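You operate a simulated robot arm through the tools that you are given. There is no shell and no other tool. Be economical: measure what you need, move in short steps, check, and stop when the job is done.

You run a simulated two-armed robot. Do the job below in one go: nothing can be reset, and whatever is moved stays where it is left.

Task
Pick up the wrap card marked "92" from the top of the short load with one hand, pass it to the other hand and put it on the top of the film bench.

The check looks at the end state, three seconds after you hand in, the way a careful person would. Anything else that was tipped, shoved, dropped, spilled or broken makes it a failure.

Robot
Two 7-joint arms with two-finger parallel grippers on one trunk, on a base that drives. Base frame: it is fixed to the floor where the robot stands at the start and does not move with it; the origin is under the middle of the robot, x ahead of it, y to its left, z up. Readings come in cm, rad, newtons and seconds.
The left shoulder is at the start at [5, 16.1, 107.3], the right one opposite. Places, roughly: top of the film bench [50, -170, 80]. Payload 3.43 kg a hand.
The TCP of each hand is the grasp point between the finger pads, 3 cm short of the fingertips. In the tool frame z runs along the fingers and y along their closing line. Largest opening 9.4 cm; finger width 2.8, thickness 1; the body of the gripper, 5 by 9.6 cm, starts 5.5 cm behind the TCP.
Orientation is that of the tool frame in the base frame, as [roll, pitch, yaw] about the fixed x, y, z axes, in that order (R = Rz(yaw) Ry(pitch) Rx(roll)). With the fingers straight down and closing along the base's y, the tool's x points along the base's -x, its y along +y and its z along -z.

Tools
- The arms move only by the tool servo_tool. It takes "left_commands", "right_commands" or both (then of equal length, played together; a hand with none holds still); each is one flat list of numbers, 7 for each row, row after row: the shift along the tool's x, y, z in cm, then the turn, a rotation vector about the tool's x, y, z in degrees, then the opening in per cent of the stroke, from 0 (shut) to 100 (fully open). In form: [dx, dy, dz, ax, ay, az, grip, dx, dy, dz, ax, ay, az, grip, ...]. A call has 1 to 10 rows; each row shifts and turns the commanded pose from where the row before left it, along the tool's axes as they then stand. A row lasts 0.2 s, in which the tool goes at most 5 cm and 0.15 rad; a call with a longer step from one row to the next is refused whole, and so is a gripper value outside its range. Where a pose cannot be reached the arm comes as near as it can. A force on the tool above 40 N (or 10 N above the force at the start of the call, whichever is more), or a blocked arm, ends the call early, and 0.2 s more pass. Each finger travels about 4.5 cm/s and halts on what it meets, pressing with about 42 N; the grip force reading is that of the motor and also rises with nothing between the fingers. The clock runs only during rows and for 0.2 s after the last one: add rows that do not move to give the fingers time. It gives the time, the measured TCP pose, the force on the tool (base axes), the opening and the grip force at its end, in the units of the frame above (readings bear some noise), with the torque about the TCP (base axes, N m) and any sound that the robot's microphone picked up.
- Cameras (640 x 400 px; columns grow to the right, rows downward): "scene" is now at [12.94, -1.03, 120.05]; the picture's right is [-0.11, -0.99, 0.00], its down [-0.53, 0.06, -0.85] and it looks along [0.84, -0.09, -0.53] (base axes); focal length 282 px, centre (320, 200). "left" rides on the left gripper at [7.6, -1.4, -10.2] in its tool frame; the picture's right is [0.18, 0.98, 0.00], its down [-0.75, 0.14, -0.64] and it looks along [-0.63, 0.12, 0.77] (tool axes); focal length 243 px, centre (320, 200). "right" rides on the right gripper at [7.6, 1.4, -10.2] in its tool frame; the picture's right is [-0.18, 0.98, 0.00], its down [-0.75, -0.14, -0.64] and it looks along [-0.63, -0.12, 0.77] (tool axes); focal length 243 px, centre (320, 200). There is no depth. A picture from a camera that has moved, and an enlarged one, comes with that camera's place and axes in the base frame and with its lens.
- camera(camera): a new picture of that camera. The clock stands still meanwhile.
- slide_trunk(by): slides the trunk up (or, below 0, down) by that many cm; the arms and the scene camera ride with it, the base frame stays. It gives what a move gives, with no picture.
- base_move(legs): drives the robot by 1 to 6 legs, each [ahead, left, turn to the left] in cm, cm and rad, along the robot's own axes; the way and the turn of a leg run together, so that a leg with both is an arc; at most 150 cm and 3.142 rad a leg. The arms and the cameras ride along, it lands a little off, and it stops where it bumps. It gives what a move gives.
- aim_head(pan, tilt): turns the head with the scene camera to pan (to the left, within 1.396 rad either way) and tilt (down, from -0.506 to 1.204), counted from straight ahead of the robot. It gives what a move gives.
- inspect(camera, box): a new picture of the part [left, top, right, bottom] of that camera's present view, enlarged. The clock stands still meanwhile.
- sign_off(): hands the job in; it is judged then, once.

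Work in short steps. Places have to be worked out from the pictures, the camera data and where the tool is seen: move nearer, look again, correct. Check each grasp and each placing, and mend what went wrong. You have 120 turns and 92 pictures in all, those below and enlarged ones among them. Open the grippers and draw the arms clear of the work before you hand the job in, unless the task says otherwise; then end with one line.

The tools are called after ">>>" as name(argument=value, ...) on one line, values as JSON. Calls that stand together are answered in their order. servo_tool: Moves the arms, as the interface text tells. Its arguments: {"type":"object","properties":{"left_commands":{"type":"array","items":{"type":"number"}},"right_commands":{"type":"array","items":{"type":"number"}}},"required":[]} The other tools are called the same way: slide_trunk (by) slides the trunk up or down; base_move (legs) drives the base; aim_head (pan, tilt) turns the head that bears the scene camera; camera (camera) takes a picture; inspect (camera, box) takes an enlarged picture of a part of a camera's view; sign_off () hands the job in.

At the start:

```text
time: 0.0
left_tcp_pos: [53.84, 17.94, 92.93]
left_ee_rot: [-3.141, 0.0, 3.14]
left_ft_force: [0.7, 0.4, 0.5]
left_moment: [0.01, 0.0, 0.02]
left_finger_gap: 9.39
left_grip_force: 0.0
right_tcp_pos: [54.12, -19.89, 96.56]
right_ee_rot: [3.14, 0.0, -3.141]
right_ft_force: [-0.4, 0.7, -0.4]
right_moment: [-0.04, 0.03, 0.0]
right_finger_gap: 9.38
right_grip_force: 0.0
trunk travel left (down, up): [-10.0, 16.7]
robot x, y, heading: [0.12, 0.34, -0.003]
head pan, tilt: [-0.106, 0.559]
```

scene: 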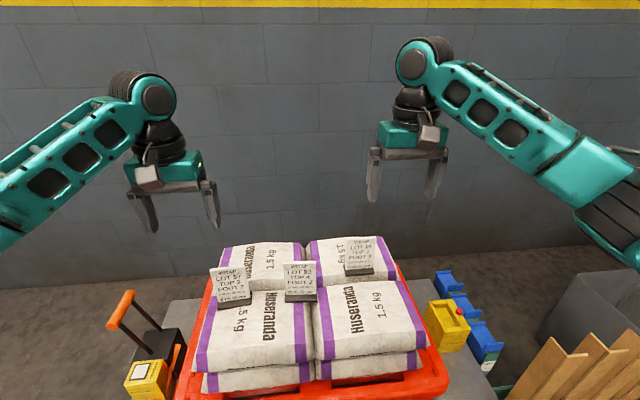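
right: 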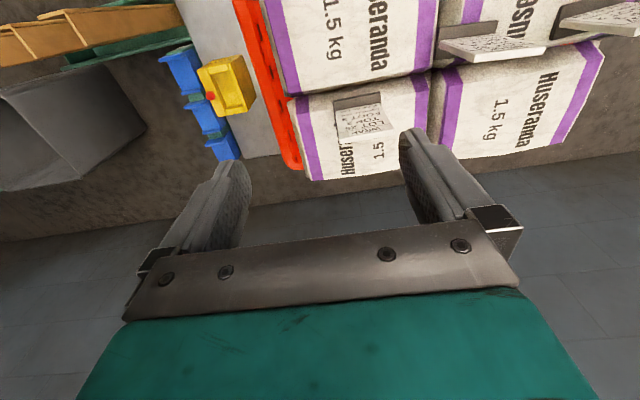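
left: 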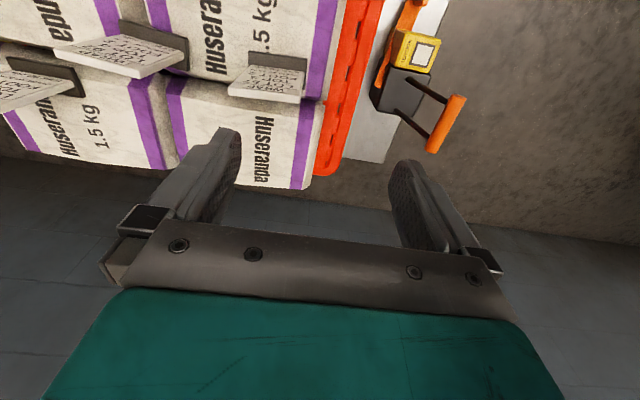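

Three wrap cards stand on the sacks; I need to read which one is marked 92. I enlarge the card region.

>>> inspect(camera="scene", box=[200, 225, 400, 350])

>>> inspect(camera="scene", box=[205, 255, 325, 315])

>>> inspect(camera="scene", box=[330, 225, 400, 285])

```text
3.20 times, centred on (300, 288) of scene
camera zoom: at [12.94, -1.03, 120.05], right [-0.11, -0.99, 0.0], down [-0.53, 0.06, -0.85], along [0.84, -0.09, -0.53], focal length 903 px, centre (384, -80)
```

zoom: 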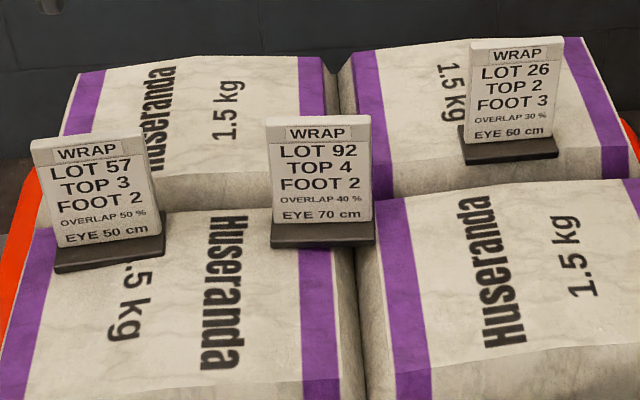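

```text
5.33 times, centred on (265, 285) of scene
camera zoom: at [12.94, -1.03, 120.05], right [-0.11, -0.99, 0.0], down [-0.53, 0.06, -0.85], along [0.84, -0.09, -0.53], focal length 1505 px, centre (613, -253)
```

zoom: 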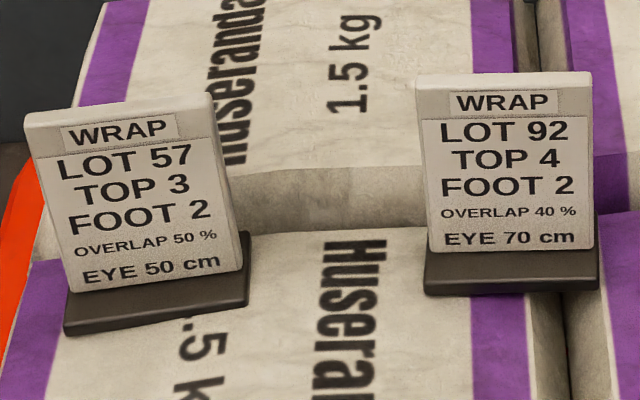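

```text
6.67 times, centred on (365, 255) of scene
camera zoom: at [12.94, -1.03, 120.05], right [-0.11, -0.99, 0.0], down [-0.53, 0.06, -0.85], along [0.84, -0.09, -0.53], focal length 1881 px, centre (20, -167)
```

zoom: 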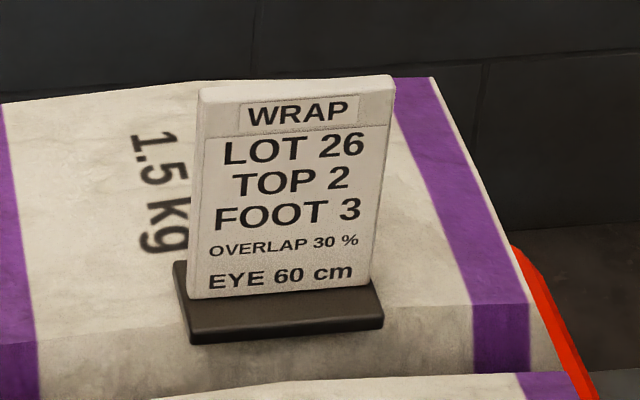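

LOT 92 is the middle card, at about [52.5, -1, 70–80]. I look to the right for the bench and get a close look at the card from the left hand.

>>> aim_head(pan=-1.2, tilt=0.5)

>>> camera(camera="scene")

>>> inspect(camera="left", box=[0, 0, 320, 200])

>>> inspect(camera="right", box=[320, 0, 640, 200])

```text
time: 1.3
left_tcp_pos: [53.76, 17.97, 93.0]
left_ee_rot: [-3.14, 0.002, -3.141]
left_ft_force: [0.0, -0.7, -0.3]
left_moment: [0.01, -0.01, 0.0]
left_finger_gap: 9.42
left_grip_force: 0.1
right_tcp_pos: [54.12, -19.81, 96.57]
right_ee_rot: [3.141, 0.001, -3.141]
right_ft_force: [0.4, 0.0, -0.2]
right_moment: [0.02, -0.02, -0.01]
right_finger_gap: 9.39
right_grip_force: 0.0
trunk travel left (down, up): [-10.0, 16.7]
robot x, y, heading: [-0.01, 0.05, 0.001]
head pan, tilt: [-1.201, 0.499]
```

```text
85 pictures are left
camera scene: at [7.33, -8.56, 120.59], right [-0.93, -0.36, 0.0], down [-0.17, 0.45, -0.88], along [0.32, -0.82, -0.48], focal length 282 px, centre (320, 200)
```

scene: 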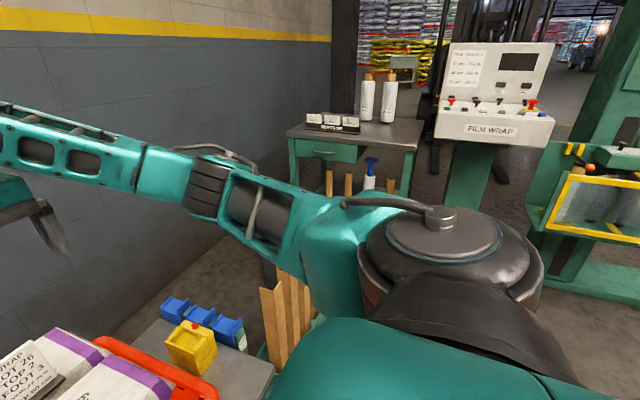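

```text
2.00 times, centred on (160, 100) of left
camera zoom: at [46.3, 16.54, 103.31], right [-0.18, 0.98, 0.0], down [0.75, 0.14, 0.64], along [0.63, 0.12, -0.77], focal length 485 px, centre (640, 400)
```

zoom: 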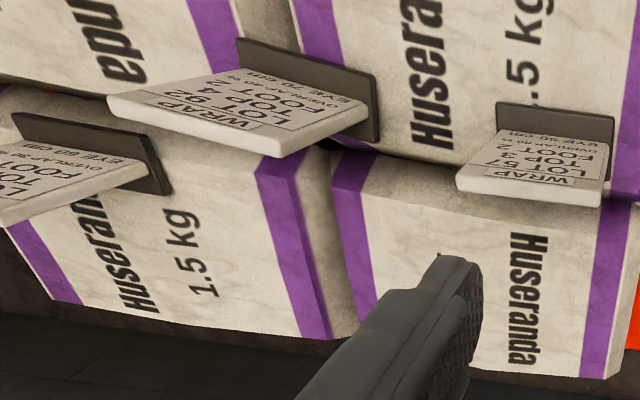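

```text
2.00 times, centred on (480, 100) of right
camera zoom: at [46.55, -18.25, 106.8], right [0.18, 0.98, 0.0], down [0.75, -0.14, 0.64], along [0.63, -0.12, -0.77], focal length 485 px, centre (0, 400)
```

zoom: 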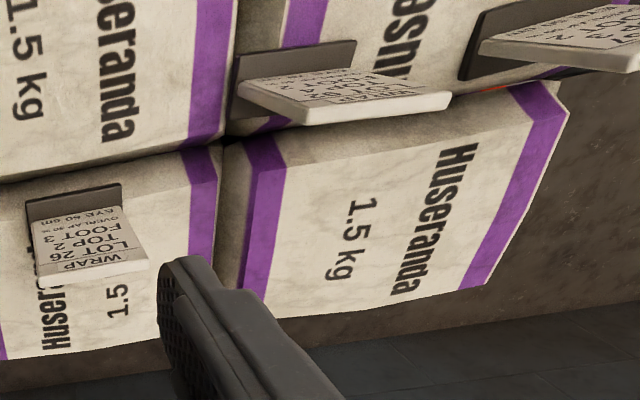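

Card 92's plate triangulates to a vertical plate, x≈53.5–54.5, y −4.4…2.0, z 72.4–79.7, on a foot. I'll grip it by the right part with the right hand, tilted, closing along x; first I turn the right hand in place.

>>> servo_tool(right_commands=[0, 0, 0, 0, 0, -8.5, 100, 0, 0, 0, 0, 0, -8.5, 100, 0, 0, 0, 0, 0, -8.5, 100, 0, 0, 0, 0, 0, -8.5, 100, 0, 0, 0, 0, 0, -8.5, 100, 0, 0, 0, 0, 0, -8.5, 100, 0, 0, 0, 0, 0, -8.5, 100, 0, 0, 0, 0, 0, -8.5, 100, 0, 0, 0, 0, 0, -8.5, 100, 0, 0, 0, 0, 0, -8.5, 100])

>>> servo_tool(right_commands=[0, 0, 0, 0, 0, -5, 100, 0, 0, 0, 0, -7, 0, 100, 0, 0, 0, 0, -7, 0, 100, 0, 0, 0, 0, -7, 0, 100, 0, 0, 0, 0, -7, 0, 100, 0, 0, 0, 0, -7, 0, 100, 0, 0, 0, 0, 0, 0, 100])

>>> aim_head(pan=0, tilt=0.6)

>>> camera(camera="scene")

>>> camera(camera="right")

```text
time: 3.5
left_tcp_pos: [53.74, 17.93, 92.98]
left_ee_rot: [-3.141, -0.002, 3.141]
left_ft_force: [0.1, -0.4, -0.4]
left_moment: [0.01, 0.02, 0.0]
left_finger_gap: 9.42
left_grip_force: 0.0
right_tcp_pos: [54.08, -19.8, 96.56]
right_ee_rot: [-3.141, 0.001, -1.654]
right_ft_force: [-0.2, -0.6, 0.1]
right_moment: [0.02, 0.0, 0.04]
right_finger_gap: 9.41
right_grip_force: 0.1
trunk travel left (down, up): [-10.0, 16.7]
robot x, y, heading: [-0.23, 0.0, 0.002]
head pan, tilt: [-1.201, 0.499]
```

```text
time: 5.1
left_tcp_pos: [53.84, 17.91, 92.95]
left_ee_rot: [-3.14, 0.001, -3.141]
left_ft_force: [0.1, 0.6, 0.1]
left_moment: [0.02, -0.01, 0.01]
left_finger_gap: 9.39
left_grip_force: 0.0
right_tcp_pos: [54.14, -19.85, 96.54]
right_ee_rot: [-3.14, 0.613, -1.57]
right_ft_force: [0.7, -0.9, 0.4]
right_moment: [-0.05, -0.01, -0.01]
right_finger_gap: 9.38
right_grip_force: 0.2
trunk travel left (down, up): [-10.0, 16.7]
robot x, y, heading: [-0.09, 0.16, -0.001]
head pan, tilt: [-1.201, 0.499]
```

```text
time: 6.5
left_tcp_pos: [53.81, 18.04, 92.84]
left_ee_rot: [-3.141, 0.0, -3.14]
left_ft_force: [0.1, 0.1, -0.3]
left_moment: [0.0, 0.01, 0.0]
left_finger_gap: 9.4
left_grip_force: 0.0
right_tcp_pos: [54.12, -19.86, 96.58]
right_ee_rot: [-3.14, 0.61, -1.57]
right_ft_force: [-0.7, 0.0, 0.0]
right_moment: [0.02, 0.0, -0.03]
right_finger_gap: 9.43
right_grip_force: 0.2
trunk travel left (down, up): [-10.0, 16.7]
robot x, y, heading: [0.0, 0.14, -0.001]
head pan, tilt: [0.0, 0.6]
```

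```text
82 pictures are left
camera scene: at [12.87, -0.09, 119.68], right [0.0, -1.0, 0.0], down [-0.56, 0.0, -0.83], along [0.83, 0.0, -0.56], focal length 282 px, centre (320, 200)
```

scene: 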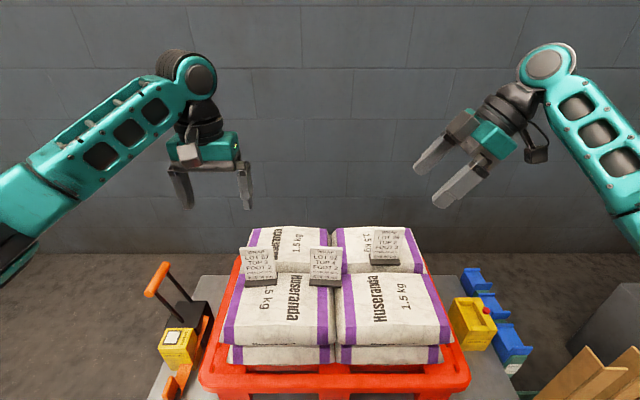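

```text
81 pictures are left
camera right: at [52.76, -31.86, 100.58], right [-0.98, 0.15, 0.11], down [0.14, 0.25, 0.96], along [0.12, 0.96, -0.27], focal length 243 px, centre (320, 200)
```

right: 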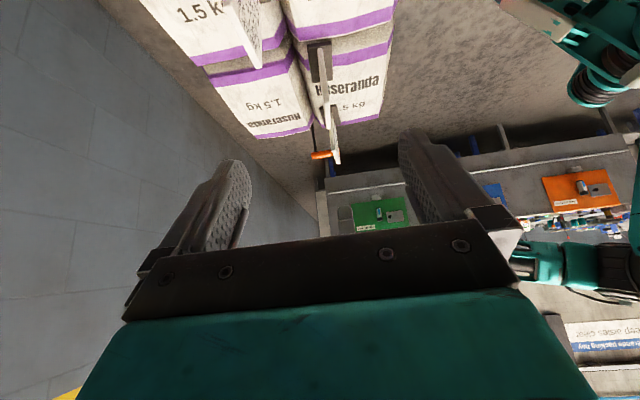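

The right hand is tilted correctly. I move it to a pre-grasp point ~10 cm out along its axis and look again.

>>> servo_tool(right_commands=[-0.35, 0, 2.9, 0, 0, 0, 100, -0.35, 0, 2.9, 0, 0, 0, 100, -0.35, 0, 2.9, 0, 0, 0, 100, -0.35, 0, 2.9, 0, 0, 0, 100, -0.35, 0, 2.9, 0, 0, 0, 100, 0, 0, 0, 0, 0, 0, 100])

>>> camera(camera="right")

>>> inspect(camera="scene", box=[240, 160, 480, 310])

>>> camera(camera="left")

```text
time: 7.9
left_tcp_pos: [53.83, 17.89, 92.99]
left_ee_rot: [-3.141, -0.001, 3.141]
left_ft_force: [-0.4, 0.6, 0.3]
left_moment: [0.02, -0.01, 0.01]
left_finger_gap: 9.4
left_grip_force: 0.2
right_tcp_pos: [54.02, -10.05, 85.68]
right_ee_rot: [-3.141, 0.61, -1.571]
right_ft_force: [0.3, 0.5, 0.1]
right_moment: [-0.03, -0.04, -0.02]
right_finger_gap: 9.39
right_grip_force: 0.1
trunk travel left (down, up): [-10.0, 16.7]
robot x, y, heading: [-0.24, -0.02, -0.002]
head pan, tilt: [0.0, 0.6]
```

```text
80 pictures are left
camera right: at [52.79, -22.1, 89.67], right [-0.98, 0.15, 0.11], down [0.14, 0.25, 0.96], along [0.12, 0.96, -0.27], focal length 243 px, centre (320, 200)
```

right: 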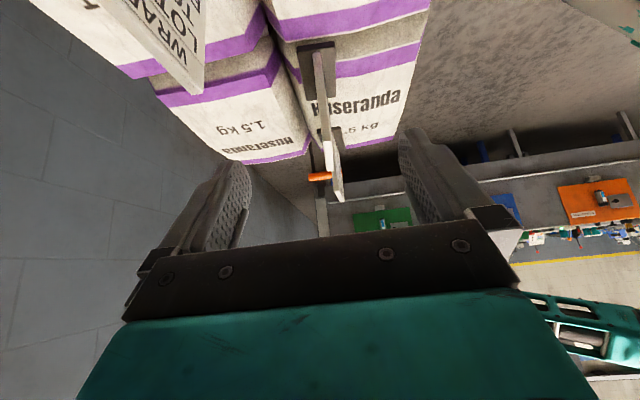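

```text
2.67 times, centred on (360, 235) of scene
camera zoom: at [12.87, -0.08, 119.68], right [0.0, -1.0, 0.0], down [-0.56, 0.0, -0.83], along [0.83, 0.0, -0.56], focal length 752 px, centre (213, 107)
```

zoom: 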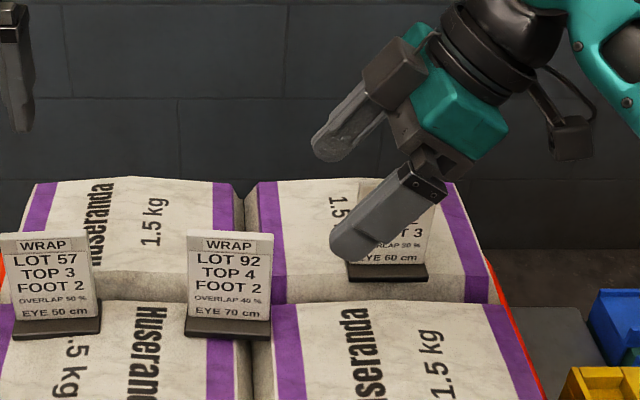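

```text
78 pictures are left
camera left: at [46.3, 16.54, 103.31], right [-0.18, 0.98, 0.0], down [0.75, 0.14, 0.64], along [0.63, 0.12, -0.77], focal length 243 px, centre (320, 200)
```

left: 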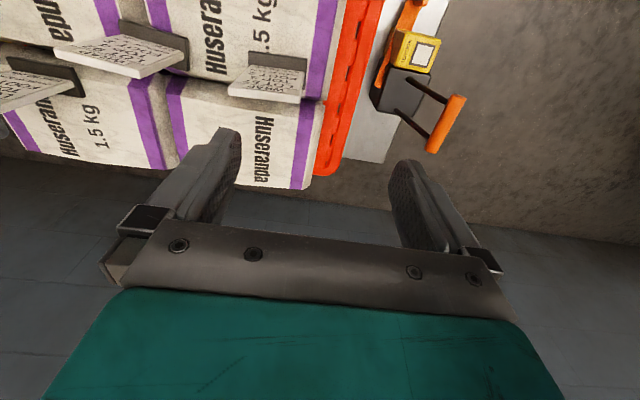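

I zoom on the card's edge to measure its exact x, height and yaw.

>>> inspect(camera="right", box=[260, 30, 400, 210])

```text
2.22 times, centred on (330, 120) of right
camera zoom: at [52.79, -22.1, 89.67], right [-0.98, 0.15, 0.11], down [0.14, 0.25, 0.96], along [0.12, 0.96, -0.27], focal length 539 px, centre (298, 378)
```

zoom: 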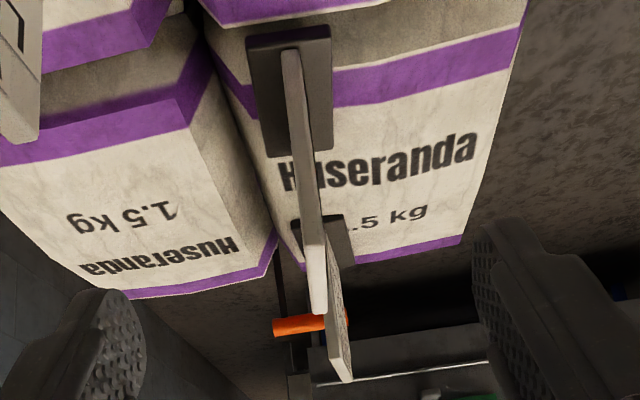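

The plate is ~0.8 cm thick, right edge at [53.9, −4.35], yawed about 5°. I align the hand with that yaw and advance along the fingers so that they straddle the plate.

>>> servo_tool(right_commands=[0, 0, 0, 2.87, 0, 4.1, 100, 0, 0.12, 2.0, 0, 0, 0, 100, 0, 0.12, 2.0, 0, 0, 0, 100, 0, 0.12, 2.0, 0, 0, 0, 100, 0, 0.12, 2.0, 0, 0, 0, 100, 0, 0.1, 2.2, 0, 0, 0, 100, 0, 0, 0, 0, 0, 0, 100])

>>> camera(camera="right")

>>> inspect(camera="scene", box=[260, 190, 420, 310])

```text
time: 9.5
left_tcp_pos: [53.83, 17.8, 93.02]
left_ee_rot: [3.141, 0.0, 3.141]
left_ft_force: [-0.3, 0.2, -2.0]
left_moment: [0.02, -0.01, -0.02]
left_finger_gap: 9.42
left_grip_force: 0.0
right_tcp_pos: [54.09, -4.13, 77.26]
right_ee_rot: [3.142, 0.61, -1.658]
right_ft_force: [-0.3, -0.6, -0.8]
right_moment: [-0.02, -0.01, 0.01]
right_finger_gap: 9.4
right_grip_force: 0.0
trunk travel left (down, up): [-10.0, 16.7]
robot x, y, heading: [-0.58, -0.13, 0.0]
head pan, tilt: [0.0, 0.6]
```

```text
76 pictures are left
camera right: at [51.61, -15.9, 81.32], right [-0.97, 0.24, 0.11], down [0.16, 0.24, 0.96], along [0.2, 0.94, -0.27], focal length 243 px, centre (320, 200)
```

right: 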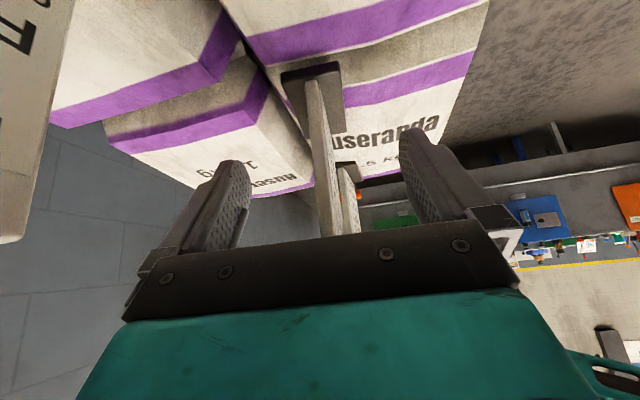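

```text
3.33 times, centred on (340, 250) of scene
camera zoom: at [12.87, -0.08, 119.68], right [0.0, -1.0, 0.0], down [-0.56, 0.0, -0.83], along [0.83, 0.0, -0.56], focal length 941 px, centre (253, 33)
```

zoom: 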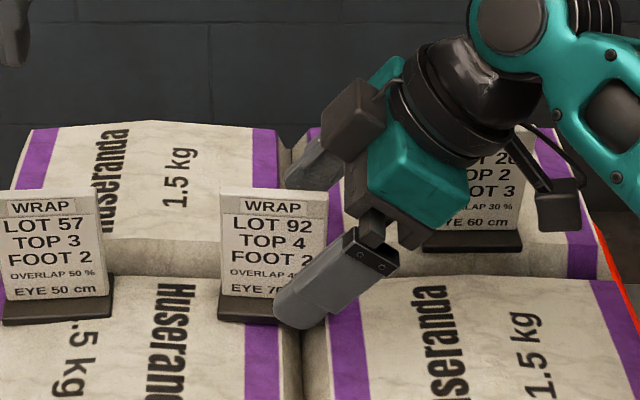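

The plate sits centered between the fingers. I close the grip.

>>> servo_tool(right_commands=[0, 0, 0, 0, 0, 0, 40, 0, 0, 0, 0, 0, 0, 20, 0, 0, 0, 0, 0, 0, 0, 0, 0, 0, 0, 0, 0, 0, 0, 0, 0, 0, 0, 0, 0, 0, 0, 0, 0, 0, 0, 0, 0, 0, 0, 0, 0, 0, 0, 0, 0, 0, 0, 0, 0, 0])

>>> inspect(camera="scene", box=[260, 190, 420, 310])

```text
time: 11.3
left_tcp_pos: [53.74, 18.0, 93.0]
left_ee_rot: [3.141, 0.001, -3.141]
left_ft_force: [0.1, -1.0, -0.1]
left_moment: [0.0, 0.0, 0.01]
left_finger_gap: 9.41
left_grip_force: 0.0
right_tcp_pos: [54.05, -3.97, 77.33]
right_ee_rot: [-3.141, 0.611, -1.658]
right_ft_force: [-0.6, -0.2, 0.1]
right_moment: [-0.03, 0.01, 0.01]
right_finger_gap: 1.12
right_grip_force: 42.2
trunk travel left (down, up): [-10.0, 16.7]
robot x, y, heading: [0.25, 0.41, 0.003]
head pan, tilt: [0.0, 0.6]
```

```text
3.33 times, centred on (340, 250) of scene
camera zoom: at [12.87, -0.08, 119.68], right [0.0, -1.0, 0.0], down [-0.56, 0.0, -0.83], along [0.83, 0.0, -0.56], focal length 941 px, centre (253, 33)
```

zoom: 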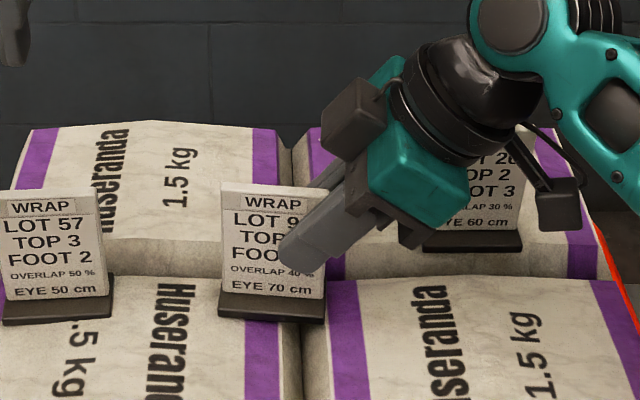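

Gripped (gap 1.1 cm, 42 N). I lift straight up 15 cm.

>>> servo_tool(right_commands=[-0.57, 0, -0.82, 0, 0, 0, 0, -1.15, 0, -1.64, 0, 0, 0, 0, -1.72, 0, -2.46, 0, 0, 0, 0, -1.72, 0, -2.46, 0, 0, 0, 0, -1.72, 0, -2.46, 0, 0, 0, 0, -1.72, 0, -2.46, 0, 0, 0, 0, 0, 0, 0, 0, 0, 0, 0])

>>> camera(camera="scene")

>>> camera(camera="left")

```text
time: 12.9
left_tcp_pos: [53.8, 17.92, 93.05]
left_ee_rot: [3.141, 0.0, 3.141]
left_ft_force: [0.0, -0.2, -0.5]
left_moment: [-0.02, 0.01, 0.01]
left_finger_gap: 9.4
left_grip_force: 0.1
right_tcp_pos: [54.08, -4.17, 92.31]
right_ee_rot: [-3.141, 0.611, -1.658]
right_ft_force: [-0.5, 0.0, -0.5]
right_moment: [0.01, 0.02, -0.02]
right_finger_gap: 1.13
right_grip_force: 41.9
trunk travel left (down, up): [-10.0, 16.7]
robot x, y, heading: [-0.03, -0.22, 0.002]
head pan, tilt: [0.0, 0.6]
```

```text
73 pictures are left
camera scene: at [12.87, -0.08, 119.68], right [0.0, -1.0, 0.0], down [-0.56, 0.0, -0.83], along [0.83, 0.0, -0.56], focal length 282 px, centre (320, 200)
```

scene: 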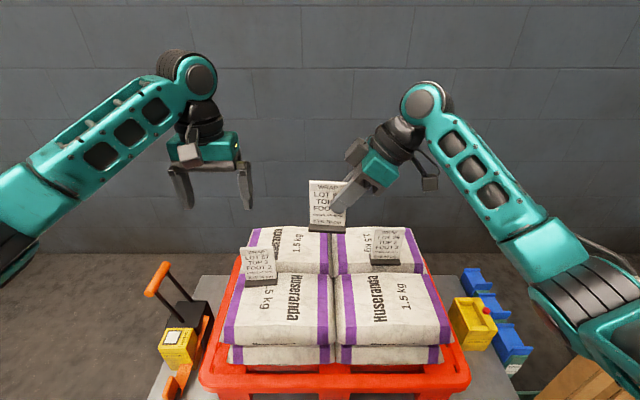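

```text
72 pictures are left
camera left: at [46.3, 16.54, 103.31], right [-0.18, 0.98, 0.0], down [0.75, 0.14, 0.64], along [0.63, 0.12, -0.77], focal length 243 px, centre (320, 200)
```

left: 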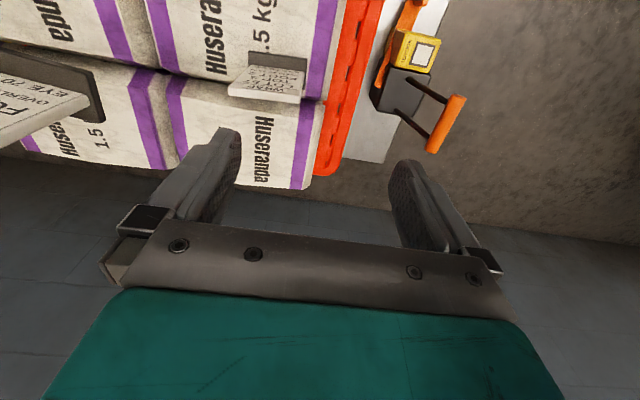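

The card is held clear. Now I turn the left hand the mirrored way (+95° about its axis, then a 35° tilt) in place.

>>> servo_tool(left_commands=[0, 0, 0, 0, 0, 8.5, 100, 0, 0, 0, 0, 0, 8.5, 100, 0, 0, 0, 0, 0, 8.5, 100, 0, 0, 0, 0, 0, 8.5, 100, 0, 0, 0, 0, 0, 8.5, 100, 0, 0, 0, 0, 0, 8.5, 100, 0, 0, 0, 0, 0, 8.5, 100, 0, 0, 0, 0, 0, 8.5, 100, 0, 0, 0, 0, 0, 8.5, 100, 0, 0, 0, 0, 0, 8.5, 100])

>>> servo_tool(left_commands=[0, 0, 0, 0, 0, 8.5, 100, 0, 0, 0, 0, 0, 1.5, 100, 0, 0, 0, 0, -7, 0, 100, 0, 0, 0, 0, -7, 0, 100, 0, 0, 0, 0, -7, 0, 100, 0, 0, 0, 0, -7, 0, 100, 0, 0, 0, 0, -7, 0, 100, 0, 0, 0, 0, 0, 0, 100])

```text
time: 15.1
left_tcp_pos: [53.72, 17.9, 92.89]
left_ee_rot: [3.141, 0.0, 1.655]
left_ft_force: [0.1, -1.4, 0.3]
left_moment: [0.03, 0.02, 0.0]
left_finger_gap: 9.4
left_grip_force: 0.0
right_tcp_pos: [54.07, -4.17, 92.15]
right_ee_rot: [3.14, 0.611, -1.657]
right_ft_force: [-0.7, 0.4, -1.1]
right_moment: [-0.03, 0.01, 0.0]
right_finger_gap: 1.1
right_grip_force: 41.9
trunk travel left (down, up): [-10.0, 16.7]
robot x, y, heading: [0.23, -0.15, -0.005]
head pan, tilt: [0.0, 0.6]
```

```text
time: 16.9
left_tcp_pos: [53.86, 17.91, 93.03]
left_ee_rot: [3.141, 0.612, 1.485]
left_ft_force: [-0.5, 0.1, 0.4]
left_moment: [0.01, -0.01, 0.01]
left_finger_gap: 9.41
left_grip_force: 0.3
right_tcp_pos: [54.03, -4.22, 92.39]
right_ee_rot: [3.14, 0.611, -1.659]
right_ft_force: [0.5, -0.5, -1.0]
right_moment: [-0.01, -0.01, 0.02]
right_finger_gap: 1.1
right_grip_force: 41.3
trunk travel left (down, up): [-10.0, 16.7]
robot x, y, heading: [0.06, 0.22, 0.004]
head pan, tilt: [0.0, 0.6]
```

Now I move the left hand to its pre-grasp point ~10 cm out along its axis and view.

>>> servo_tool(left_commands=[-2.44, 0.42, -0.12, 0, 0, 0, 100, -2.44, 0.42, -0.12, 0, 0, 0, 100, -2.44, 0.42, -0.12, 0, 0, 0, 100, -2.44, 0.42, -0.12, 0, 0, 0, 100, -2.44, 0.42, -0.12, 0, 0, 0, 100, 0, 0, 0, 0, 0, 0, 100])

>>> camera(camera="left")

>>> inspect(camera="scene", box=[220, 120, 420, 245])

```text
time: 18.3
left_tcp_pos: [55.03, 8.02, 100.42]
left_ee_rot: [3.141, 0.608, 1.483]
left_ft_force: [0.2, -0.2, 0.5]
left_moment: [0.0, -0.01, 0.0]
left_finger_gap: 9.43
left_grip_force: 0.1
right_tcp_pos: [54.09, -4.33, 92.25]
right_ee_rot: [-3.141, 0.611, -1.657]
right_ft_force: [0.3, -0.9, -0.8]
right_moment: [-0.03, -0.04, -0.04]
right_finger_gap: 1.09
right_grip_force: 42.3
trunk travel left (down, up): [-10.0, 16.7]
robot x, y, heading: [0.01, -0.15, -0.0]
head pan, tilt: [0.0, 0.6]
```

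```text
71 pictures are left
camera left: at [54.74, 20.26, 104.61], right [0.99, 0.06, -0.11], down [0.12, -0.26, 0.96], along [0.03, -0.96, -0.27], focal length 243 px, centre (320, 200)
```

left: 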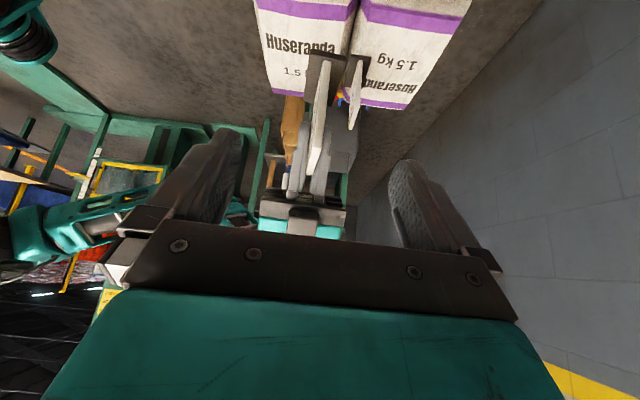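

```text
3.20 times, centred on (320, 182) of scene
camera zoom: at [12.87, -0.08, 119.68], right [0.0, -1.0, 0.0], down [-0.56, 0.0, -0.83], along [0.83, 0.0, -0.56], focal length 903 px, centre (320, 256)
```

zoom: 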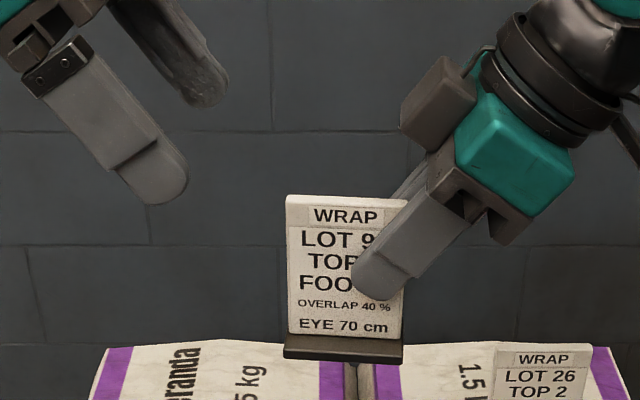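

I zoom in on the left wrist view to measure where the plate's left edge is.

>>> inspect(camera="left", box=[240, 40, 400, 240])

```text
2.00 times, centred on (320, 140) of left
camera zoom: at [54.74, 20.26, 104.61], right [0.99, 0.06, -0.11], down [0.12, -0.26, 0.96], along [0.03, -0.96, -0.27], focal length 485 px, centre (320, 320)
```

zoom: 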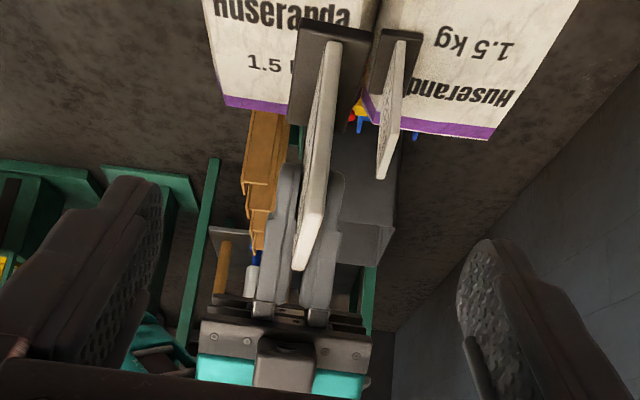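

The plate's left edge is at about [54.7, 2.3], top z≈94.7. I advance the left hand 9.9 cm along its fingers.

>>> servo_tool(left_commands=[0.03, 0.03, 2.2, 0, 0, 0, 100, 0.03, 0.03, 2.2, 0, 0, 0, 100, 0.03, 0.03, 2.2, 0, 0, 0, 100, 0.03, 0.03, 1.7, 0, 0, 0, 100, 0.03, 0.01, 1.6, 0, 0, 0, 100, 0, 0, 0, 0, 0, 0, 100])

>>> camera(camera="left")

>>> inspect(camera="scene", box=[220, 120, 420, 245])

```text
time: 19.7
left_tcp_pos: [54.65, 2.5, 92.27]
left_ee_rot: [3.139, 0.61, 1.485]
left_ft_force: [-0.1, -0.1, 0.5]
left_moment: [0.03, -0.03, 0.0]
left_finger_gap: 9.39
left_grip_force: 0.0
right_tcp_pos: [54.12, -4.24, 92.33]
right_ee_rot: [-3.14, 0.611, -1.657]
right_ft_force: [-0.2, 0.1, -1.5]
right_moment: [-0.02, 0.04, 0.02]
right_finger_gap: 1.13
right_grip_force: 41.8
trunk travel left (down, up): [-10.0, 16.7]
robot x, y, heading: [-0.2, -0.38, -0.001]
head pan, tilt: [0.0, 0.6]
```

```text
68 pictures are left
camera left: at [54.34, 14.75, 96.37], right [0.99, 0.06, -0.1], down [0.12, -0.26, 0.96], along [0.03, -0.96, -0.27], focal length 243 px, centre (320, 200)
```

left: 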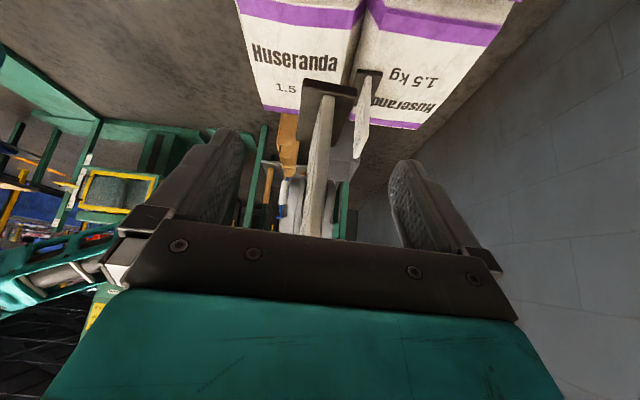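

```text
3.20 times, centred on (320, 182) of scene
camera zoom: at [12.87, -0.08, 119.68], right [0.0, -1.0, 0.0], down [-0.56, 0.0, -0.83], along [0.83, 0.0, -0.56], focal length 903 px, centre (320, 256)
```

zoom: 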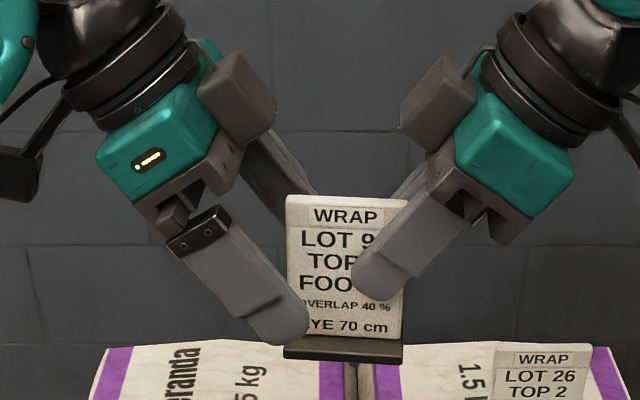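

Well placed, with the fingertips clear of the right hand's. I close the left grip.

>>> servo_tool(left_commands=[0, 0, 0, 0, 0, 0, 40, 0, 0, 0, 0, 0, 0, 20, 0, 0, 0, 0, 0, 0, 0, 0, 0, 0, 0, 0, 0, 0, 0, 0, 0, 0, 0, 0, 0, 0, 0, 0, 0, 0, 0, 0, 0, 0, 0, 0, 0, 0, 0, 0, 0, 0, 0, 0, 0, 0])

>>> inspect(camera="scene", box=[220, 120, 420, 245])

```text
time: 21.5
left_tcp_pos: [54.51, 2.47, 92.32]
left_ee_rot: [3.141, 0.611, 1.483]
left_ft_force: [1.3, 0.0, -0.1]
left_moment: [-0.02, 0.0, 0.02]
left_finger_gap: 1.09
left_grip_force: 41.6
right_tcp_pos: [54.07, -4.24, 92.31]
right_ee_rot: [-3.141, 0.612, -1.658]
right_ft_force: [-1.0, -0.6, -0.3]
right_moment: [0.0, 0.0, 0.07]
right_finger_gap: 1.11
right_grip_force: 41.8
trunk travel left (down, up): [-10.0, 16.7]
robot x, y, heading: [-0.16, 0.02, 0.0]
head pan, tilt: [0.0, 0.6]
```

```text
3.20 times, centred on (320, 182) of scene
camera zoom: at [12.87, -0.08, 119.68], right [0.0, -1.0, 0.0], down [-0.56, 0.0, -0.83], along [0.83, 0.0, -0.56], focal length 903 px, centre (320, 256)
```

zoom: 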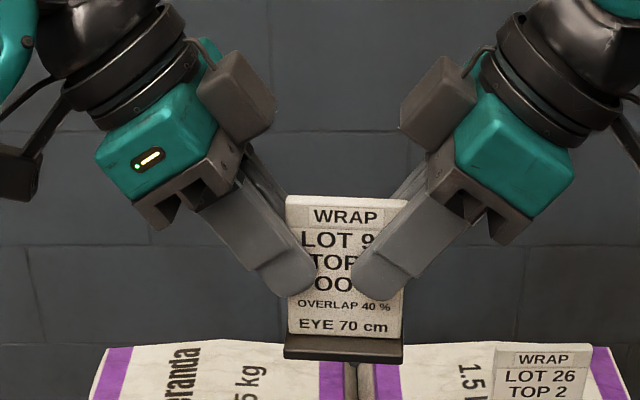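

Both hands hold it. I open the right hand, wait, then draw it back along its axis.

>>> servo_tool(right_commands=[0, 0, 0, 0, 0, 0, 30, 0, 0, 0, 0, 0, 0, 60, 0, 0, 0, 0, 0, 0, 90, 0, 0, 0, 0, 0, 0, 90, 0, 0, 0, 0, 0, 0, 90, 0, 0, -2, 0, 0, 0, 90, 0, 0, -3, 0, 0, 0, 90, 0, 0, -4, 0, 0, 0, 90, 0, 0, -4, 0, 0, 0, 90, 0, 0, 0, 0, 0, 0, 90])

>>> camera(camera="scene")

```text
time: 23.7
left_tcp_pos: [54.66, 2.61, 92.22]
left_ee_rot: [-3.141, 0.612, 1.483]
left_ft_force: [0.4, -0.6, -0.2]
left_moment: [0.05, 0.01, -0.02]
left_finger_gap: 1.11
left_grip_force: 42.0
right_tcp_pos: [53.3, -11.5, 102.84]
right_ee_rot: [3.141, 0.611, -1.658]
right_ft_force: [-1.0, -0.9, -0.3]
right_moment: [0.0, -0.04, -0.02]
right_finger_gap: 8.45
right_grip_force: 0.1
trunk travel left (down, up): [-10.0, 16.7]
robot x, y, heading: [0.18, -0.24, 0.0]
head pan, tilt: [0.0, 0.6]
```

```text
65 pictures are left
camera scene: at [12.87, -0.08, 119.68], right [0.0, -1.0, 0.0], down [-0.56, 0.0, -0.83], along [0.83, 0.0, -0.56], focal length 282 px, centre (320, 200)
```

scene: 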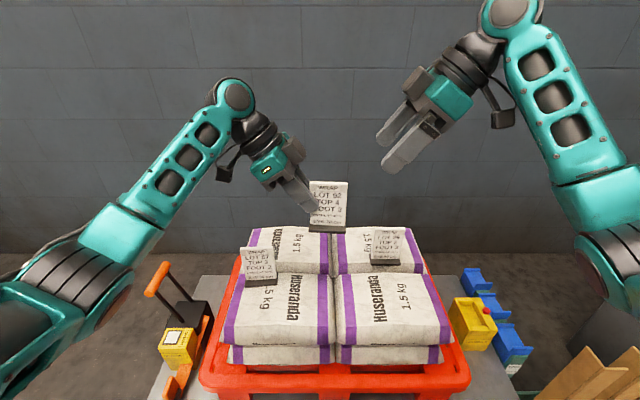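

The handover worked: the left hand alone holds the card. I back the robot away from the load and look toward the bench and the floor in between.

>>> base_move(legs=[[-40, 0, 0]])

>>> aim_head(pan=-0.9, tilt=0.6)

>>> camera(camera="scene")

>>> aim_head(pan=-1.39, tilt=0.6)

>>> camera(camera="scene")

```text
time: 26.2
left_tcp_pos: [14.15, 2.77, 92.29]
left_ee_rot: [3.14, 0.61, 1.487]
left_ft_force: [-0.3, -0.3, -0.1]
left_moment: [0.01, -0.01, 0.01]
left_finger_gap: 1.08
left_grip_force: 41.7
right_tcp_pos: [12.97, -11.4, 102.78]
right_ee_rot: [-3.141, 0.611, -1.653]
right_ft_force: [0.2, -0.3, -1.0]
right_moment: [0.03, 0.02, -0.02]
right_finger_gap: 8.44
right_grip_force: 0.0
trunk travel left (down, up): [-10.0, 16.7]
robot x, y, heading: [-40.22, -0.21, 0.001]
head pan, tilt: [0.0, 0.6]
```

```text
time: 27.4
left_tcp_pos: [14.18, 2.69, 92.16]
left_ee_rot: [-3.141, 0.612, 1.487]
left_ft_force: [0.4, -0.3, 0.1]
left_moment: [0.02, 0.02, 0.01]
left_finger_gap: 1.15
left_grip_force: 42.0
right_tcp_pos: [12.93, -11.37, 102.85]
right_ee_rot: [-3.141, 0.612, -1.652]
right_ft_force: [0.0, -0.8, -0.5]
right_moment: [0.0, -0.06, 0.0]
right_finger_gap: 8.45
right_grip_force: 0.1
trunk travel left (down, up): [-10.0, 16.7]
robot x, y, heading: [-40.26, -0.44, 0.002]
head pan, tilt: [-0.901, 0.6]
```

```text
64 pictures are left
camera scene: at [-30.87, -7.05, 119.68], right [-0.78, -0.62, 0.0], down [-0.35, 0.44, -0.83], along [0.52, -0.64, -0.56], focal length 282 px, centre (320, 200)
```

scene: 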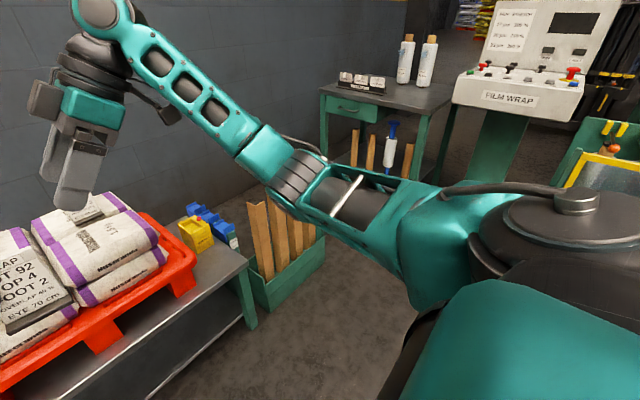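

```text
time: 28.4
left_tcp_pos: [14.21, 2.57, 92.24]
left_ee_rot: [3.14, 0.612, 1.489]
left_ft_force: [0.6, 0.4, 0.7]
left_moment: [0.02, -0.01, 0.03]
left_finger_gap: 1.14
left_grip_force: 42.2
right_tcp_pos: [12.84, -11.28, 102.76]
right_ee_rot: [-3.141, 0.611, -1.652]
right_ft_force: [0.0, 0.3, -0.5]
right_moment: [-0.01, 0.02, 0.03]
right_finger_gap: 8.46
right_grip_force: 0.0
trunk travel left (down, up): [-10.0, 16.7]
robot x, y, heading: [-40.5, -0.14, -0.001]
head pan, tilt: [-1.389, 0.6]
```

```text
63 pictures are left
camera scene: at [-34.75, -8.83, 119.68], right [-0.98, -0.19, 0.0], down [-0.1, 0.56, -0.83], along [0.15, -0.81, -0.56], focal length 282 px, centre (320, 200)
```

scene: 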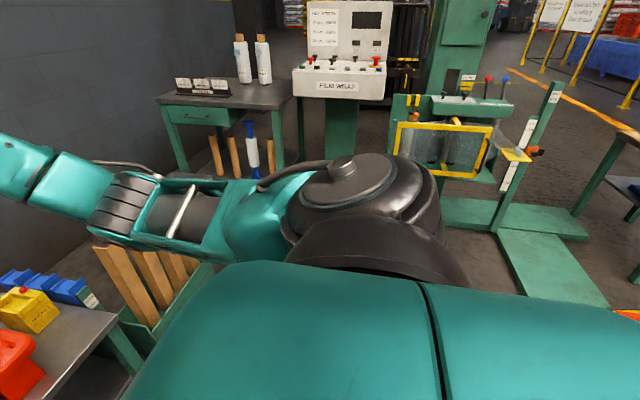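

The rack of planks (≈[37–60, −54…−94]) and the film-wrap console flank the way. I turn right in place and look at the gap head-on.

>>> base_move(legs=[[0, 0, -1.1]])

>>> aim_head(pan=0, tilt=0.55)

>>> camera(camera="scene")

```text
time: 31.6
left_tcp_pos: [-13.51, -47.75, 92.27]
left_ee_rot: [3.141, 0.612, 0.38]
left_ft_force: [-0.3, -0.1, 1.1]
left_moment: [-0.01, 0.0, 0.02]
left_finger_gap: 1.11
left_grip_force: 42.0
right_tcp_pos: [-26.8, -52.94, 102.75]
right_ee_rot: [3.142, 0.612, -2.761]
right_ft_force: [0.3, -1.1, 0.8]
right_moment: [0.02, 0.01, 0.04]
right_finger_gap: 8.46
right_grip_force: 0.1
trunk travel left (down, up): [-10.0, 16.7]
robot x, y, heading: [-40.37, -0.02, -1.099]
head pan, tilt: [-1.389, 0.6]
```

```text
time: 33.1
left_tcp_pos: [-13.55, -47.66, 92.17]
left_ee_rot: [-3.141, 0.612, 0.38]
left_ft_force: [0.2, -0.4, -0.4]
left_moment: [-0.01, -0.04, 0.05]
left_finger_gap: 1.11
left_grip_force: 42.1
right_tcp_pos: [-26.79, -52.8, 102.78]
right_ee_rot: [3.141, 0.609, -2.761]
right_ft_force: [0.1, 0.2, -0.1]
right_moment: [-0.01, -0.03, -0.01]
right_finger_gap: 8.45
right_grip_force: 0.0
trunk travel left (down, up): [-10.0, 16.7]
robot x, y, heading: [-40.19, 0.23, -1.103]
head pan, tilt: [0.0, 0.55]
```

```text
62 pictures are left
camera scene: at [-34.56, -11.76, 120.13], right [-0.89, -0.45, 0.0], down [-0.23, 0.47, -0.85], along [0.38, -0.76, -0.52], focal length 282 px, centre (320, 200)
```

scene: 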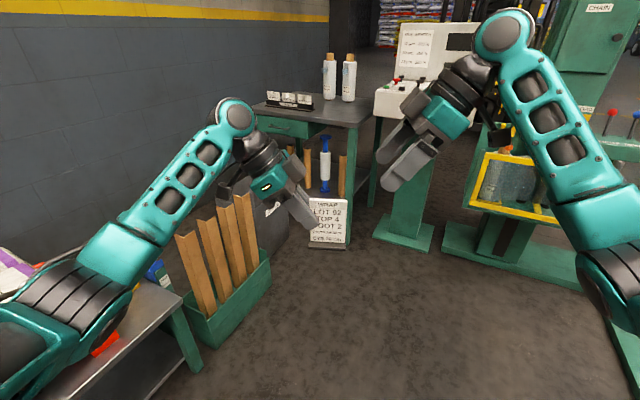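

The floor route is clear: bench front edge runs from about [11,−137] to [82,−150], free spot around [32,−153]. I draw the right hand back toward the robot first, and raise the trunk 6 cm for clearance.

>>> servo_tool(right_commands=[0, 3, 0, 0, 0, 0, 90, 0, 4, 0, 0, 0, 0, 90, 0, 4, 0, 0, 0, 0, 90, 0, 4, 0, 0, 0, 0, 90, 0, 4, 0, 0, 0, 0, 90, 0, 3, 0, 0, 0, 0, 90, 0, 0, 0, 0, 0, 0, 90])

>>> slide_trunk(by=6)

>>> base_move(legs=[[70, -4.5, 0]])

>>> camera(camera="scene")

```text
time: 34.7
left_tcp_pos: [-13.59, -47.78, 92.21]
left_ee_rot: [3.141, 0.61, 0.382]
left_ft_force: [1.0, 0.6, 0.5]
left_moment: [0.0, -0.03, 0.0]
left_finger_gap: 1.13
left_grip_force: 41.9
right_tcp_pos: [-34.65, -32.41, 102.84]
right_ee_rot: [3.14, 0.611, -2.763]
right_ft_force: [-0.9, -0.1, 0.9]
right_moment: [-0.03, 0.02, 0.0]
right_finger_gap: 8.45
right_grip_force: 0.1
trunk travel left (down, up): [-10.0, 16.7]
robot x, y, heading: [-40.44, -0.24, -1.1]
head pan, tilt: [0.0, 0.55]
```

```text
time: 35.7
left_tcp_pos: [-13.56, -47.73, 98.22]
left_ee_rot: [-3.141, 0.612, 0.381]
left_ft_force: [-0.2, -0.6, -0.2]
left_moment: [0.02, -0.01, 0.03]
left_finger_gap: 1.11
left_grip_force: 41.7
right_tcp_pos: [-34.75, -32.37, 108.85]
right_ee_rot: [3.141, 0.611, -2.762]
right_ft_force: [0.5, 0.7, -0.1]
right_moment: [0.01, 0.01, 0.0]
right_finger_gap: 8.46
right_grip_force: 0.0
trunk travel left (down, up): [-16.0, 10.7]
robot x, y, heading: [-40.31, -0.03, -1.104]
head pan, tilt: [0.0, 0.55]
```

```text
time: 39.6
left_tcp_pos: [13.54, -113.73, 98.31]
left_ee_rot: [3.14, 0.612, 0.369]
left_ft_force: [-0.3, 0.4, 0.1]
left_moment: [0.01, -0.05, 0.0]
left_finger_gap: 1.09
left_grip_force: 41.5
right_tcp_pos: [-7.38, -98.27, 108.8]
right_ee_rot: [3.141, 0.613, -2.775]
right_ft_force: [-0.1, 0.3, -0.9]
right_moment: [-0.04, 0.01, -0.02]
right_finger_gap: 8.46
right_grip_force: 0.1
trunk travel left (down, up): [-16.0, 10.7]
robot x, y, heading: [-12.68, -65.75, -1.117]
head pan, tilt: [0.0, 0.55]
```

```text
61 pictures are left
camera scene: at [-6.95, -77.63, 126.13], right [-0.9, -0.44, 0.0], down [-0.23, 0.47, -0.85], along [0.37, -0.77, -0.52], focal length 282 px, centre (320, 200)
```

scene: 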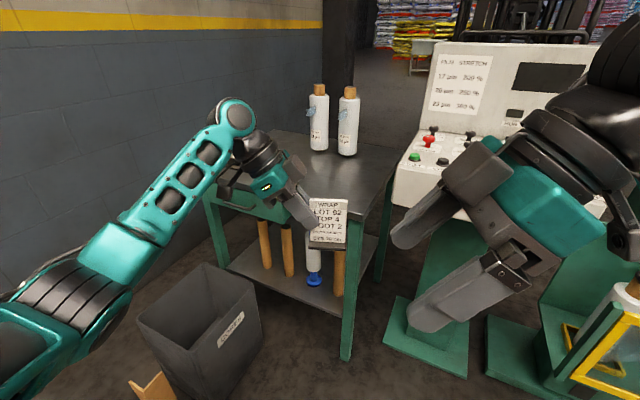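

Free bench area is around [32, −158] (rolls at [31–45, −185], console left of x≈3). I pull the right hand further back to stay clear of the console, then drive ahead ~25 cm and check.

>>> servo_tool(right_commands=[0, 3, 0, 0, 0, 0, 90, 0, 3, 0, 0, 0, 0, 90, 0, 3, 0, 0, 0, 0, 90, 0, 3, 0, 0, 0, 0, 90, 0, 0, 0, 0, 0, 0, 90])

>>> base_move(legs=[[25, 0, 0]])

>>> camera(camera="scene")

>>> camera(camera="left")

```text
time: 40.8
left_tcp_pos: [13.53, -113.72, 98.25]
left_ee_rot: [-3.141, 0.608, 0.368]
left_ft_force: [0.6, -0.8, 0.1]
left_moment: [0.03, -0.02, 0.01]
left_finger_gap: 1.1
left_grip_force: 42.1
right_tcp_pos: [-9.34, -89.73, 111.52]
right_ee_rot: [3.14, 0.61, -2.775]
right_ft_force: [0.2, 0.6, -0.9]
right_moment: [0.04, 0.01, 0.01]
right_finger_gap: 8.48
right_grip_force: 0.2
right hand out of reach, approached as far as the arm can: row 3, 4
trunk travel left (down, up): [-16.0, 10.7]
robot x, y, heading: [-12.46, -66.34, -1.118]
head pan, tilt: [0.0, 0.55]
```

```text
time: 42.6
left_tcp_pos: [24.71, -136.25, 98.23]
left_ee_rot: [3.14, 0.611, 0.369]
left_ft_force: [0.6, -0.2, -0.9]
left_moment: [0.01, -0.03, 0.0]
left_finger_gap: 1.11
left_grip_force: 42.2
right_tcp_pos: [1.69, -112.34, 111.55]
right_ee_rot: [3.14, 0.608, -2.772]
right_ft_force: [-0.5, 0.0, -0.6]
right_moment: [0.02, 0.01, 0.01]
right_finger_gap: 8.45
right_grip_force: 0.1
trunk travel left (down, up): [-16.0, 10.7]
robot x, y, heading: [-1.63, -88.44, -1.114]
head pan, tilt: [0.0, 0.55]
```

```text
60 pictures are left
camera scene: at [4.12, -100.14, 126.12], right [-0.9, -0.44, 0.0], down [-0.23, 0.47, -0.85], along [0.38, -0.76, -0.52], focal length 282 px, centre (320, 200)
```

scene: 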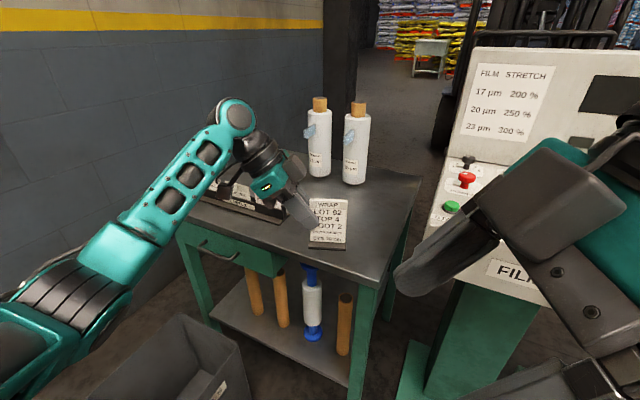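

```text
59 pictures are left
camera left: at [35.61, -130.52, 102.37], right [0.5, -0.86, -0.11], down [-0.18, -0.22, 0.96], along [-0.85, -0.46, -0.27], focal length 243 px, centre (320, 200)
```

left: 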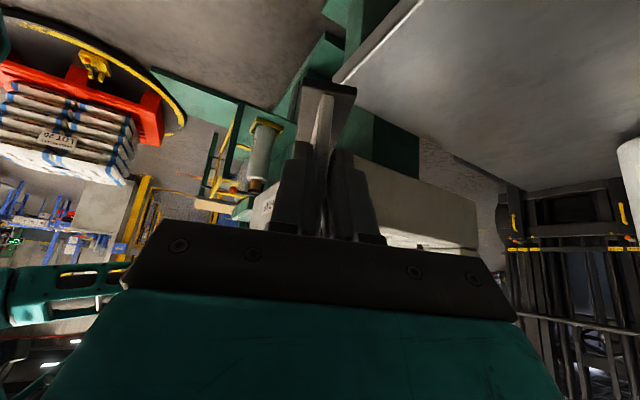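

Bench spans x≈12–70, y≈−142…−199; a card holder sits on its front-left part. I zoom to locate it, since the left wrist camera will hang low on that side.

>>> inspect(camera="scene", box=[180, 80, 440, 300])

```text
1.82 times, centred on (310, 190) of scene
camera zoom: at [4.12, -100.14, 126.12], right [-0.9, -0.44, 0.0], down [-0.23, 0.47, -0.85], along [0.38, -0.76, -0.52], focal length 513 px, centre (338, 218)
```

zoom: 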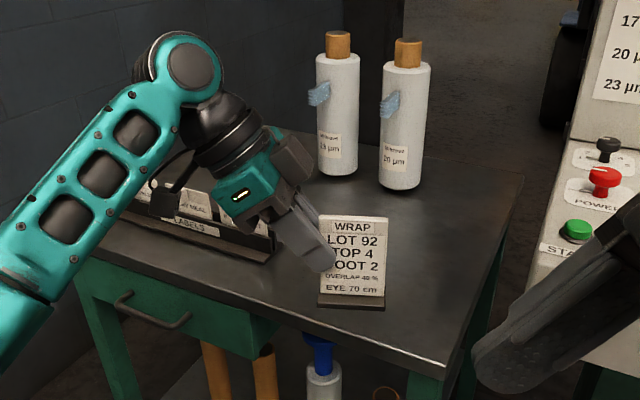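

The holder occupies about x 41–74, y −152…−160, so I'll set the card near [22, −153], right of it. I first check the right arm's clearance to the console.

>>> aim_head(pan=-0.8, tilt=0.4)

>>> camera(camera="scene")

```text
time: 43.8
left_tcp_pos: [24.7, -136.23, 98.16]
left_ee_rot: [3.14, 0.609, 0.371]
left_ft_force: [0.3, 0.1, 0.1]
left_moment: [0.0, 0.0, -0.02]
left_finger_gap: 1.1
left_grip_force: 42.1
right_tcp_pos: [1.7, -112.42, 111.52]
right_ee_rot: [3.141, 0.608, -2.772]
right_ft_force: [-0.1, -0.7, 0.1]
right_moment: [-0.02, -0.03, 0.01]
right_finger_gap: 8.45
right_grip_force: 0.1
trunk travel left (down, up): [-16.0, 10.7]
robot x, y, heading: [-1.53, -88.53, -1.114]
head pan, tilt: [-0.799, 0.4]
```

```text
57 pictures are left
camera scene: at [-2.96, -100.77, 127.5], right [-0.94, 0.33, 0.0], down [0.13, 0.37, -0.92], along [-0.31, -0.87, -0.39], focal length 282 px, centre (320, 200)
```

scene: 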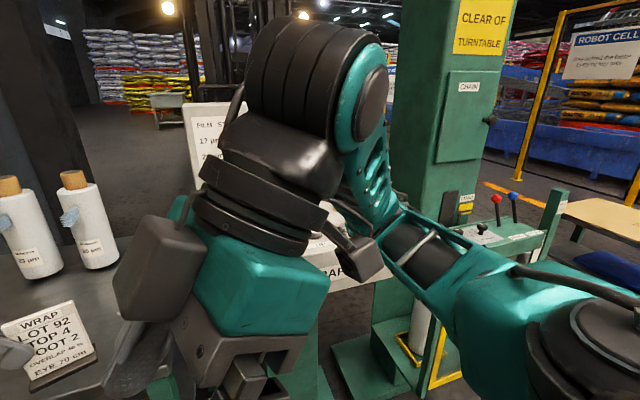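

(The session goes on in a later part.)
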